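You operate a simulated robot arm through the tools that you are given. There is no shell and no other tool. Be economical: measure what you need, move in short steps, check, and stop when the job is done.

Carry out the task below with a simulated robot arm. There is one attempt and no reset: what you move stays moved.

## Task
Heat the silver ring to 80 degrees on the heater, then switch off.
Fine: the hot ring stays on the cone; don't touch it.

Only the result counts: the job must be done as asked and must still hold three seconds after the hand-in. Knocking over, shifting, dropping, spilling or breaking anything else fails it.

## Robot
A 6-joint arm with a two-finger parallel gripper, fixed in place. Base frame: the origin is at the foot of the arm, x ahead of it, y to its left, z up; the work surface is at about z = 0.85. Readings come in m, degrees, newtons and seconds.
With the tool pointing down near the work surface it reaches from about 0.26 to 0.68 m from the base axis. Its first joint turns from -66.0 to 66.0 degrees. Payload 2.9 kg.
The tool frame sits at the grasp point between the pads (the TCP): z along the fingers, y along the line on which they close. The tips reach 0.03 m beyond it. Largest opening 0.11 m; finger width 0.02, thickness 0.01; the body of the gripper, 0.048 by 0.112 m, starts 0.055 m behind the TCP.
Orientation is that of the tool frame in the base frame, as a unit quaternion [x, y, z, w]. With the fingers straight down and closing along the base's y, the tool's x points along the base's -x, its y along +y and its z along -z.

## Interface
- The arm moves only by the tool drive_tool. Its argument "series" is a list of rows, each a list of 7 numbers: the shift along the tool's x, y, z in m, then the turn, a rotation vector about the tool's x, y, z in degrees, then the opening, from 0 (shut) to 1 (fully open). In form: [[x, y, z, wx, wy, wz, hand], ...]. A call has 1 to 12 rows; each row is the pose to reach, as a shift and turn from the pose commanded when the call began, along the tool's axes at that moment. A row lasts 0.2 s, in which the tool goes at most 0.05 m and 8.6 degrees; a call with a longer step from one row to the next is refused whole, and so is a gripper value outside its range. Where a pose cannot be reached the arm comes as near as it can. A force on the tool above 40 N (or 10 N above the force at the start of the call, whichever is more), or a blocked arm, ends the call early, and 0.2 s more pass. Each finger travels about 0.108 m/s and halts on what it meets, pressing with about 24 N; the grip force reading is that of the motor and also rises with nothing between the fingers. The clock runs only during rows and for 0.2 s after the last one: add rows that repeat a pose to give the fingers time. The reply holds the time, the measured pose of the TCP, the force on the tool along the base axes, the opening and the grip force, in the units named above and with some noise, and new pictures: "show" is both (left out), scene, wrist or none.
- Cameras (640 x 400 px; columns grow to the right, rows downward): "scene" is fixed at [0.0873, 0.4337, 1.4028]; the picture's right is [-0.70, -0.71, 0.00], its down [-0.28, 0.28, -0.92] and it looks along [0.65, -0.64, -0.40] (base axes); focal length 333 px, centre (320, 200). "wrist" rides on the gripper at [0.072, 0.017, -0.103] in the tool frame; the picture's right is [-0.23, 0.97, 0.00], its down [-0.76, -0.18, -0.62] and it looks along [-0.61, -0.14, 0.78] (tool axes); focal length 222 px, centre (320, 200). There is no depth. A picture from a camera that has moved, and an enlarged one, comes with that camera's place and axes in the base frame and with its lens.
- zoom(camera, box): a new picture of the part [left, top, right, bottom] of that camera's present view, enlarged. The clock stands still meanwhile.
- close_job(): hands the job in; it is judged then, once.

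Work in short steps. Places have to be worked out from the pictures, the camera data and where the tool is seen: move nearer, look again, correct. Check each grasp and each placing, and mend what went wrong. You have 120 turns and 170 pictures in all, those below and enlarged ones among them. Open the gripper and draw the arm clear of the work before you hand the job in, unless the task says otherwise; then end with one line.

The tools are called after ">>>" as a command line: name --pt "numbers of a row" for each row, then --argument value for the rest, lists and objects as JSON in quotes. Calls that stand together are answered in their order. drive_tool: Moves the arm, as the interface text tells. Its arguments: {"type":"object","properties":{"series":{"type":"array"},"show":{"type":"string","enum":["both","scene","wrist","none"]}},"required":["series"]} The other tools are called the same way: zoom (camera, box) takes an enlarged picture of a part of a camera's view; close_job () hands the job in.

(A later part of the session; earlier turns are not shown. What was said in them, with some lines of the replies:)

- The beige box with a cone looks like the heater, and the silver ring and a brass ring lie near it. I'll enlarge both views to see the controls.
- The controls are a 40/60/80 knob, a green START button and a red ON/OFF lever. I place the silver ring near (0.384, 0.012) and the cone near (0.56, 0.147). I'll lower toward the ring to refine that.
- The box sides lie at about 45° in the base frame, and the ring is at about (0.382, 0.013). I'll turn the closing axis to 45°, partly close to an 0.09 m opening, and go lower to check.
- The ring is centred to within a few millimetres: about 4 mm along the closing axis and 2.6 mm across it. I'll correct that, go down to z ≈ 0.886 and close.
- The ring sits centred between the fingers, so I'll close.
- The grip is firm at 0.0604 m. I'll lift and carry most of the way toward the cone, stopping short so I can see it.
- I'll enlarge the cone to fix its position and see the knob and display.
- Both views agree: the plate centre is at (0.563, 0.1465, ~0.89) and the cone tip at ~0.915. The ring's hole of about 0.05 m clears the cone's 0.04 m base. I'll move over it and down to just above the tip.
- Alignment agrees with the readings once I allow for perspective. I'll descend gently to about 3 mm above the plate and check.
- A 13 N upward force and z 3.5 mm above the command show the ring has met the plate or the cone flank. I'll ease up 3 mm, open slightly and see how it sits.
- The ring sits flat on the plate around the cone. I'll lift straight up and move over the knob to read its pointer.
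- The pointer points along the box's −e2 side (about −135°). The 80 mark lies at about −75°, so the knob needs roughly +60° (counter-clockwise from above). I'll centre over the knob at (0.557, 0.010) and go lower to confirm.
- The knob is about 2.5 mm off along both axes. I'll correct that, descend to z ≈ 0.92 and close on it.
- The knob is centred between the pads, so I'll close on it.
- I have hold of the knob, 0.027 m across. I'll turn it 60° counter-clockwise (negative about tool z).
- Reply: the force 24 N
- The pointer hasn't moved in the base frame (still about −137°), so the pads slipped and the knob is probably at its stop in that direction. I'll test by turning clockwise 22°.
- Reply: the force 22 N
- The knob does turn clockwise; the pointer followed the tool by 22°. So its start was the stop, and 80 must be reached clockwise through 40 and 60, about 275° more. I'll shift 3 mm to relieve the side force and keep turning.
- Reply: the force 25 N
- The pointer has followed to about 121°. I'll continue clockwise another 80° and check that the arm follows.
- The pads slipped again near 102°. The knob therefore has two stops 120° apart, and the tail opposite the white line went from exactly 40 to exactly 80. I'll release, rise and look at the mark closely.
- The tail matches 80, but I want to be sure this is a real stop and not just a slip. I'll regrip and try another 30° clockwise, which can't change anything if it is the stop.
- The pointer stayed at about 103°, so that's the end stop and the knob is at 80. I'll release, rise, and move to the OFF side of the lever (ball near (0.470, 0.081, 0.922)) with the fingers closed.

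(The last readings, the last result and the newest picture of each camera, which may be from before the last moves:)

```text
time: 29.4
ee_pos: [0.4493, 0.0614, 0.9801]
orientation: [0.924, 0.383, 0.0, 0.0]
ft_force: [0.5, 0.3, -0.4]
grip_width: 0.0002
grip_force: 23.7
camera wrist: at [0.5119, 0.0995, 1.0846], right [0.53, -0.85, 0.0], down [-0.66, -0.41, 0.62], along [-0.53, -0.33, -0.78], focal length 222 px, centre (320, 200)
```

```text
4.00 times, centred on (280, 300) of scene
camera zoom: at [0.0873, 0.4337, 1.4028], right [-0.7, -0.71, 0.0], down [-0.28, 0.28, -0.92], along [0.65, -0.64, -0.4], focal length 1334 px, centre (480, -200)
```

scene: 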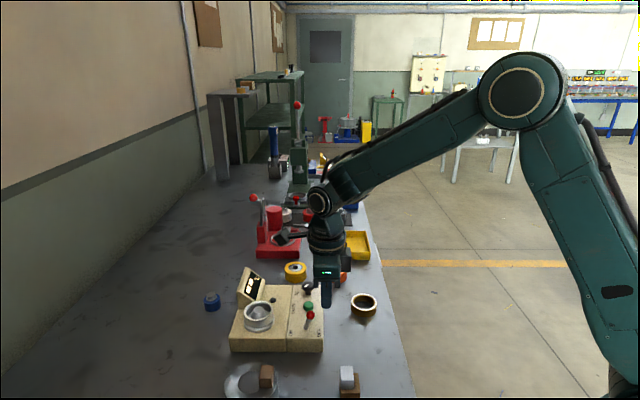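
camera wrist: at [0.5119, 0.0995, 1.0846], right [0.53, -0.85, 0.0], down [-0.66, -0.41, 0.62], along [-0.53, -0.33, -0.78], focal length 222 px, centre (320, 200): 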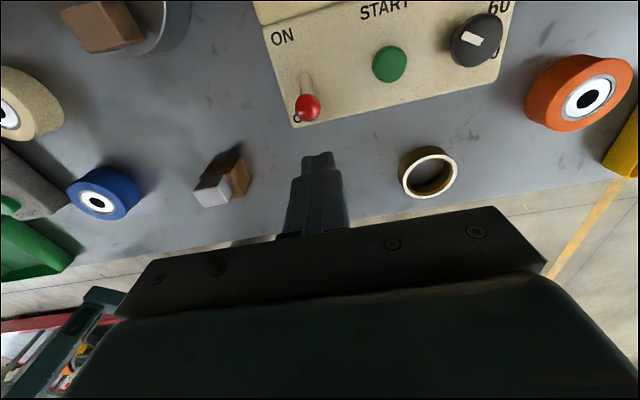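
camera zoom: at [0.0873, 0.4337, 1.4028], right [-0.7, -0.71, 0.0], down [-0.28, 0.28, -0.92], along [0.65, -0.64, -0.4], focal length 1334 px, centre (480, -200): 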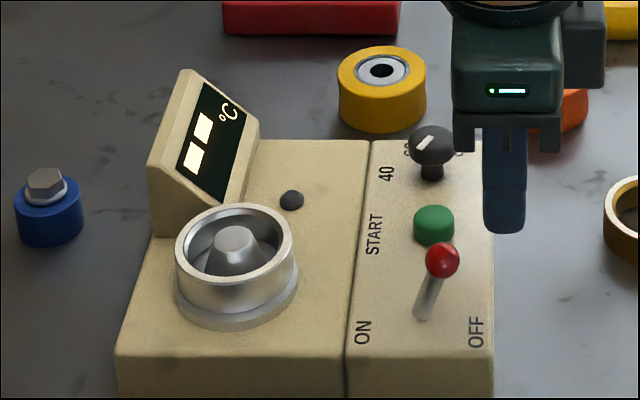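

The ball is at about (0.469, 0.083, 0.923), directly ahead of the closed fingers by about 29 mm. I'll lower beside it and push 42 mm toward ON.

>>> drive_tool --pt "0 0 0.02 0 0 0 0" --pt "0 0 0.041 0 0 0 0" --pt "0.01 0 0.041 0 0 0 0" --pt "0.018 0 0.041 0 0 0 0" --pt "0.026 0 0.041 0 0 0 0" --pt "0.034 0 0.041 0 0 0 0" --pt "0.042 0 0.041 0 0 0 0" --pt "0.042 0 0.041 0 0 0 0" --show "wrist"

>>> zoom --camera "scene" --box '[220, 250, 340, 350]'

```text
time: 31.1
ee_pos: [0.4742, 0.085, 0.9376]
orientation: [0.926, 0.377, -0.01, 0.0]
ft_force: [-7.1, -4.2, 5.1]
grip_width: 0.0001
grip_force: 24.0
stopped in row 8: the force on the tool passed its limit (the readings are from after the stop); the commanded pose is now the measured one
camera wrist: at [0.5399, 0.1233, 1.0406], right [0.52, -0.85, 0.0], down [-0.66, -0.4, 0.64], along [-0.55, -0.33, -0.77], focal length 222 px, centre (320, 200)
```

wrist: 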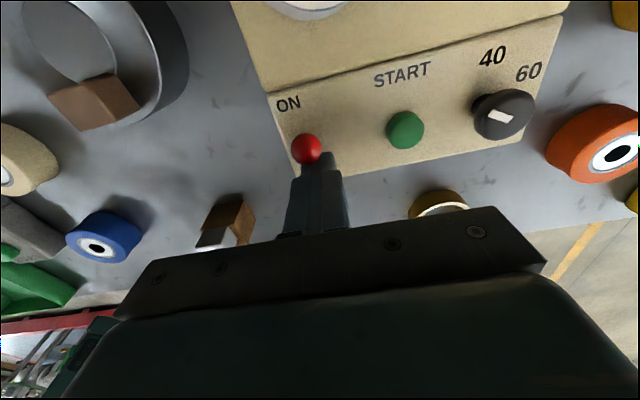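

```text
4.00 times, centred on (280, 300) of scene
camera zoom: at [0.0871, 0.4336, 1.4029], right [-0.7, -0.71, 0.0], down [-0.28, 0.28, -0.92], along [0.65, -0.64, -0.4], focal length 1334 px, centre (480, -200)
```

zoom: 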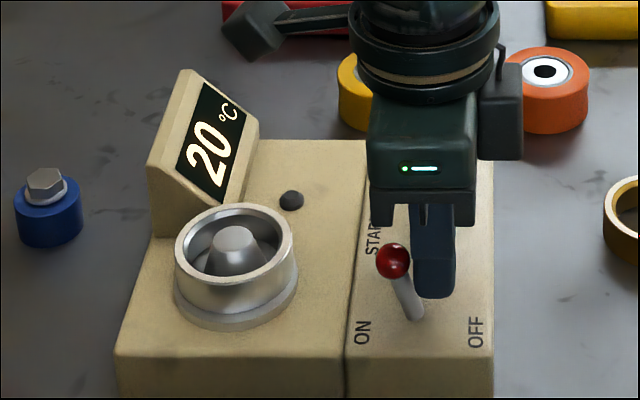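

The lever is ON and the display reads 20 °C. I'll back off, rise and hover over START at about (0.518, 0.047).

>>> drive_tool --pt "-0.012 0 0 0 0 0 0" --pt "-0.012 0 -0.025 0 0 0 0" --pt "-0.005 0.01 -0.05 0 0 0 0" --pt "0.0046 0.03 -0.05 0 0 0 0" --pt "0.0046 0.0576 -0.05 0 0 0 0" --pt "0.0046 0.0576 -0.03 0 0 0 0" --pt "0.0046 0.0576 -0.03 0 0 0 0" --show "wrist"

>>> zoom --camera "scene" --box '[220, 250, 340, 350]'

```text
time: 32.7
ee_pos: [0.5196, 0.0475, 0.9695]
orientation: [0.925, 0.379, -0.009, 0.001]
ft_force: [0.4, 0.0, 0.2]
grip_width: 0.0
grip_force: 24.1
camera wrist: at [0.5843, 0.0863, 1.0697], right [0.52, -0.85, 0.0], down [-0.66, -0.4, 0.64], along [-0.54, -0.33, -0.77], focal length 222 px, centre (320, 200)
```

wrist: 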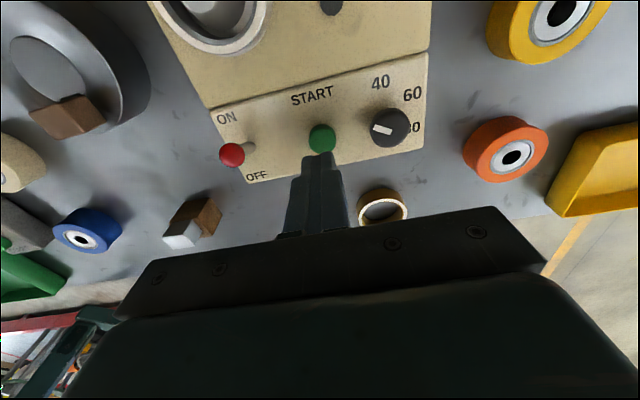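

```text
4.00 times, centred on (280, 300) of scene
camera zoom: at [0.0873, 0.4337, 1.4028], right [-0.7, -0.71, 0.0], down [-0.28, 0.28, -0.92], along [0.65, -0.64, -0.4], focal length 1334 px, centre (480, -200)
```

zoom: 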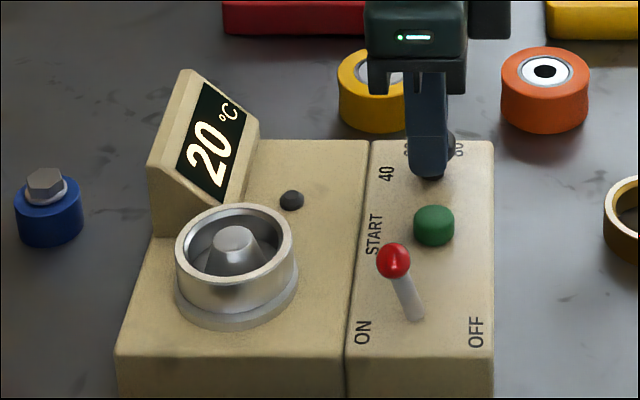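

The fingers are over the START button to within 2 mm. I'll press down slowly, then check the display.

>>> drive_tool --pt "0 0.0015 0.02 0 0 0 0" --pt "0 0.0015 0.034 0 0 0 0" --pt "0 0.0015 0.039 0 0 0 0" --pt "0 0.0015 0.042 0 0 0 0" --pt "0 0.0015 0.044 0 0 0 0" --pt "0 0.0015 0.046 0 0 0 0" --show "none"

>>> zoom --camera "scene" --box '[220, 250, 340, 350]'

```text
time: 34.1
ee_pos: [0.5186, 0.0476, 0.9234]
orientation: [0.925, 0.379, -0.008, 0.002]
ft_force: [-8.3, 0.7, 26.8]
grip_width: 0.0
grip_force: 24.4
```

```text
4.00 times, centred on (280, 300) of scene
camera zoom: at [0.0867, 0.4337, 1.4029], right [-0.7, -0.71, 0.0], down [-0.28, 0.28, -0.92], along [0.65, -0.64, -0.4], focal length 1334 px, centre (480, -200)
```

zoom: 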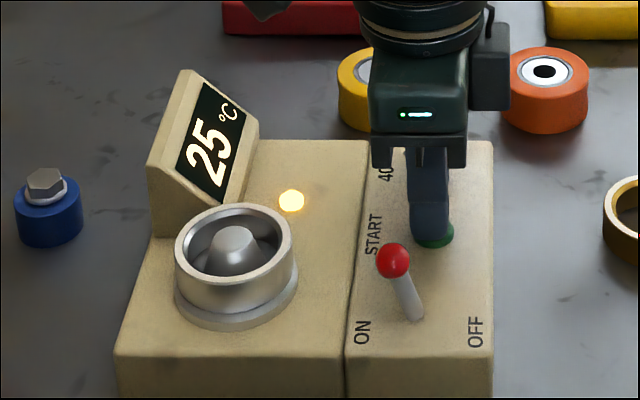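

The lamp is lit and heating has begun at 25 °C. I'll rise and wait over the ON side of the lever, clear of the ring.

>>> drive_tool --pt "0 0 -0.03 0 0 0 0" --pt "0 0 -0.058 0 0 0 0" --pt "0.02 -0.03 -0.058 0 0 0 0" --pt "0.042 -0.06 -0.058 0 0 0 0" --pt "0.042 -0.06 -0.058 0 0 0 0" --show "wrist"

>>> zoom --camera "scene" --box '[220, 250, 340, 350]'

```text
time: 35.3
ee_pos: [0.5077, 0.1178, 0.9806]
orientation: [0.926, 0.378, -0.009, 0.001]
ft_force: [0.5, 1.2, 0.1]
grip_width: 0.0
grip_force: 23.4
camera wrist: at [0.5732, 0.1574, 1.0828], right [0.52, -0.85, 0.0], down [-0.66, -0.4, 0.64], along [-0.55, -0.33, -0.77], focal length 222 px, centre (320, 200)
```

wrist: 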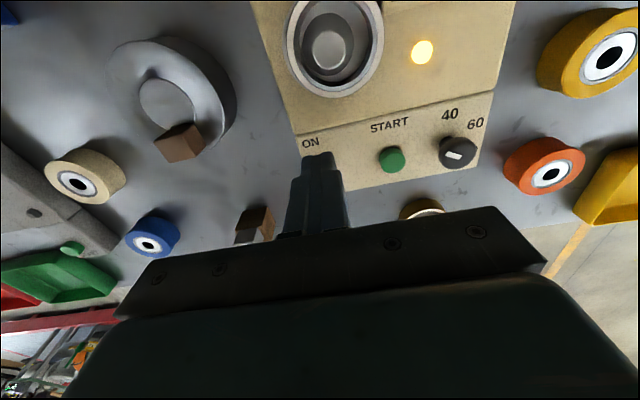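

```text
4.00 times, centred on (280, 300) of scene
camera zoom: at [0.0873, 0.4338, 1.4028], right [-0.7, -0.71, 0.0], down [-0.28, 0.28, -0.92], along [0.65, -0.64, -0.4], focal length 1334 px, centre (480, -200)
```

zoom: 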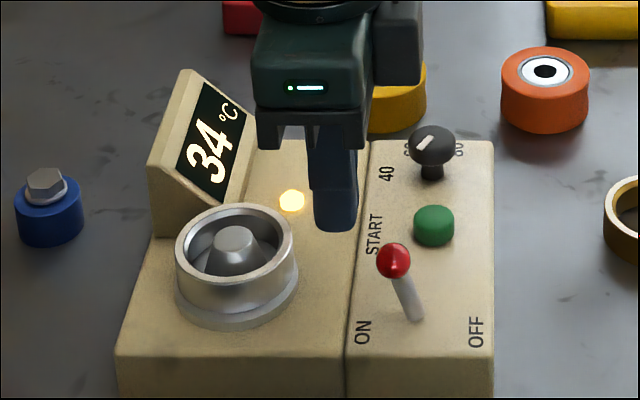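

It's heating at about 7.5 °C/s and reads 34 °C. I'll lower beside the ball on the ON side without touching anything, and wait.

>>> drive_tool --pt "0 0 0.02 0 0 0 0" --pt "0 0 0.041 0 0 0 0" --pt "0 0 0.041 0 0 0 0" --pt "0 0 0.041 0 0 0 0" --pt "0 0 0.041 0 0 0 0" --pt "0 0 0.041 0 0 0 0" --pt "0 0 0.041 0 0 0 0" --pt "0 0 0.041 0 0 0 0" --pt "0 0 0.041 0 0 0 0" --pt "0 0 0.041 0 0 0 0" --pt "0 0 0.041 0 0 0 0" --pt "0 0 0.041 0 0 0 0" --show "wrist"

>>> zoom --camera "scene" --box '[220, 250, 340, 350]'

```text
time: 37.9
ee_pos: [0.5081, 0.1192, 0.939]
orientation: [0.925, 0.379, -0.01, 0.0]
ft_force: [-0.5, 0.3, 0.0]
grip_width: 0.0
grip_force: 24.1
camera wrist: at [0.5733, 0.1572, 1.0416], right [0.52, -0.85, 0.0], down [-0.66, -0.4, 0.64], along [-0.55, -0.33, -0.77], focal length 222 px, centre (320, 200)
```

wrist: 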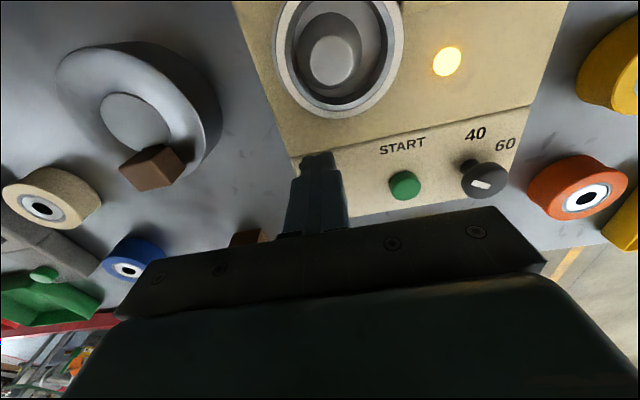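

```text
4.00 times, centred on (280, 300) of scene
camera zoom: at [0.0873, 0.4337, 1.4028], right [-0.7, -0.71, 0.0], down [-0.28, 0.28, -0.92], along [0.65, -0.64, -0.4], focal length 1334 px, centre (480, -200)
```

zoom: 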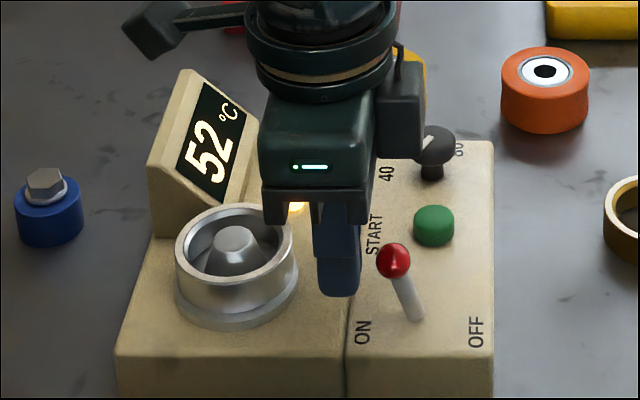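

It reads 52 °C, rising about 7 °C/s. I'll wait 2.6 s more.

>>> drive_tool --pt "0 0 0 0 0 0 0" --pt "0 0 0 0 0 0 0" --pt "0 0 0 0 0 0 0" --pt "0 0 0 0 0 0 0" --pt "0 0 0 0 0 0 0" --pt "0 0 0 0 0 0 0" --pt "0 0 0 0 0 0 0" --pt "0 0 0 0 0 0 0" --pt "0 0 0 0 0 0 0" --pt "0 0 0 0 0 0 0" --pt "0 0 0 0 0 0 0" --pt "0 0 0 0 0 0 0" --show "none"

>>> zoom --camera "scene" --box '[220, 250, 340, 350]'

```text
time: 40.5
ee_pos: [0.5089, 0.1176, 0.9389]
orientation: [0.925, 0.379, -0.009, 0.001]
ft_force: [-0.7, 0.5, 0.1]
grip_width: 0.0001
grip_force: 24.1
```

```text
4.00 times, centred on (280, 300) of scene
camera zoom: at [0.0873, 0.4337, 1.4028], right [-0.7, -0.71, 0.0], down [-0.28, 0.28, -0.92], along [0.65, -0.64, -0.4], focal length 1334 px, centre (480, -200)
```

zoom: 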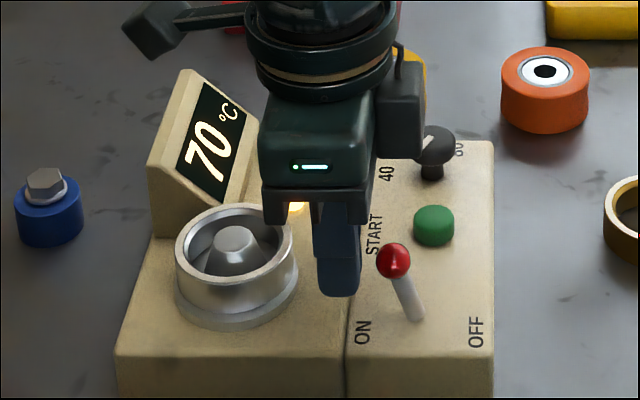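

It reads 70 °C. I'll wait another 1.4 s and check.

>>> drive_tool --pt "0 0 0 0 0 0 0" --pt "0 0 0 0 0 0 0" --pt "0 0 0 0 0 0 0" --pt "0 0 0 0 0 0 0" --pt "0 0 0 0 0 0 0" --pt "0 0 0 0 0 0 0" --show "none"

>>> zoom --camera "scene" --box '[220, 250, 340, 350]'

```text
time: 41.9
ee_pos: [0.5067, 0.1187, 0.9392]
orientation: [0.925, 0.38, -0.009, 0.001]
ft_force: [-0.2, -0.1, 0.0]
grip_width: 0.0003
grip_force: 24.4
```

```text
4.00 times, centred on (280, 300) of scene
camera zoom: at [0.0873, 0.4337, 1.4028], right [-0.7, -0.71, 0.0], down [-0.28, 0.28, -0.92], along [0.65, -0.64, -0.4], focal length 1334 px, centre (480, -200)
```

zoom: 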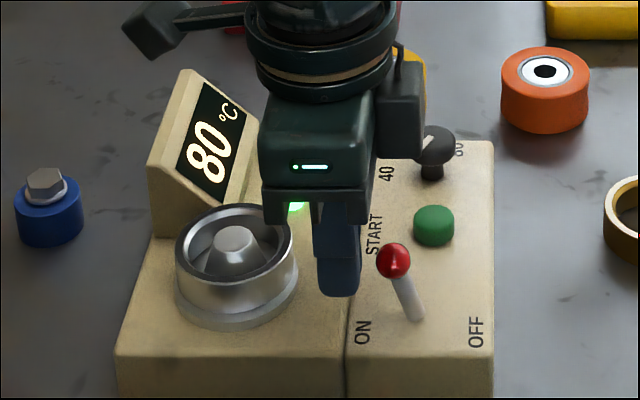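

It reads 80 °C and the lamp has turned green. I'll push the lever back to OFF.

>>> drive_tool --pt "-0.008 0 0 0 0 0 0" --pt "-0.016 0 0 0 0 0 0" --pt "-0.024 0 0 0 0 0 0" --pt "-0.032 0 0 0 0 0 0" --pt "-0.04 0 0 0 0 0 0" --show "none"

>>> zoom --camera "scene" --box '[220, 250, 340, 350]'

```text
time: 43.2
ee_pos: [0.4862, 0.0968, 0.9425]
orientation: [0.924, 0.383, 0.004, 0.0]
ft_force: [2.6, 3.0, 1.4]
grip_width: 0.0
grip_force: 24.0
stopped in row 5: the force on the tool passed its limit (the readings are from after the stop); the commanded pose is now the measured one
```

```text
4.00 times, centred on (280, 300) of scene
camera zoom: at [0.0874, 0.4338, 1.4028], right [-0.7, -0.71, 0.0], down [-0.28, 0.28, -0.92], along [0.65, -0.64, -0.4], focal length 1334 px, centre (480, -200)
```

zoom: 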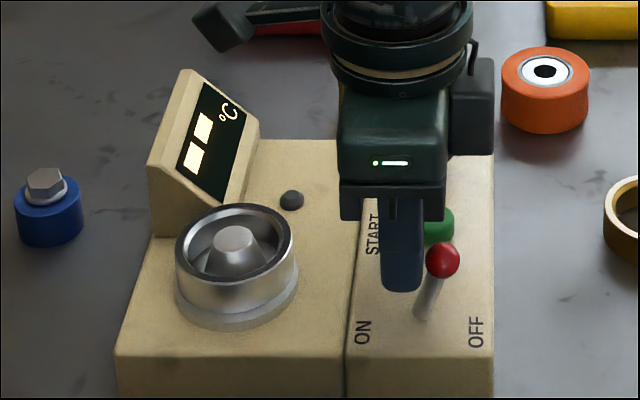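

The lever is OFF and the display and lamp are dark. I'll back off a little toward ON, rise straight up, open the gripper and draw clear.

>>> drive_tool --pt "0.006 0 0 0 0 0 0" --pt "0.006 0 -0.04 0 0 0 0" --pt "0.006 0 -0.08 0 0 0 0" --pt "0.006 0 -0.12 0 0 0 0.2" --pt "-0.03 0 -0.15 0 0 0 0.5" --pt "-0.06 0 -0.18 0 0 0 0.8" --pt "-0.06 0 -0.18 0 0 0 0.8"

>>> zoom --camera "scene" --box '[220, 250, 400, 400]'

```text
time: 44.8
ee_pos: [0.4409, 0.0513, 1.1227]
orientation: [0.924, 0.383, 0.003, -0.001]
ft_force: [0.4, -0.3, -0.3]
grip_width: 0.088
grip_force: 0.1
camera wrist: at [0.5041, 0.0906, 1.2275], right [0.53, -0.85, 0.0], down [-0.67, -0.41, 0.62], along [-0.53, -0.33, -0.79], focal length 222 px, centre (320, 200)
```

scene: 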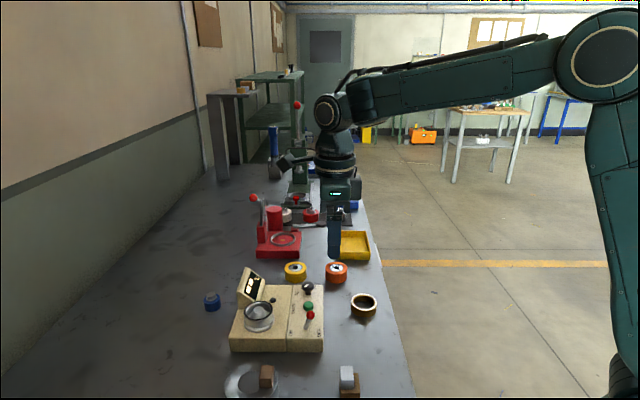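
wrist: 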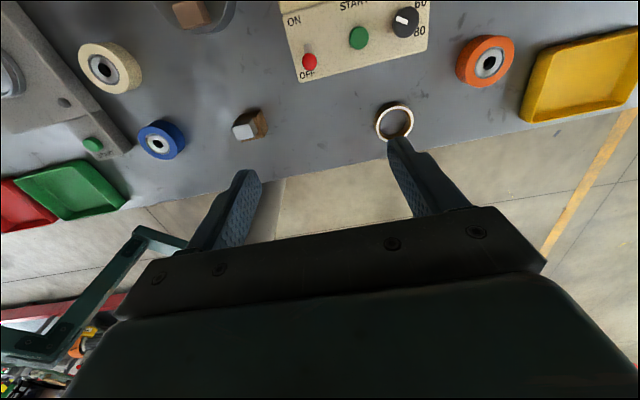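

```text
2.67 times, centred on (310, 325) of scene
camera zoom: at [0.0873, 0.4337, 1.4028], right [-0.7, -0.71, 0.0], down [-0.28, 0.28, -0.92], along [0.65, -0.64, -0.4], focal length 889 px, centre (347, -133)
```

zoom: 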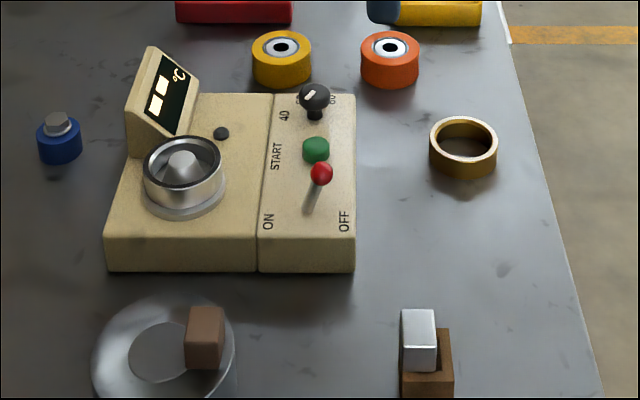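

The ring is on the cone, the lever is OFF, and nothing else has moved. The arm is clear and the gripper open, so I'll hand in.

>>> close_job

```text
The job is handed in.
```

The silver ring was heated until the display read 80 °C and the lamp turned green. I then switched the heater off and left the ring untouched on the cone.
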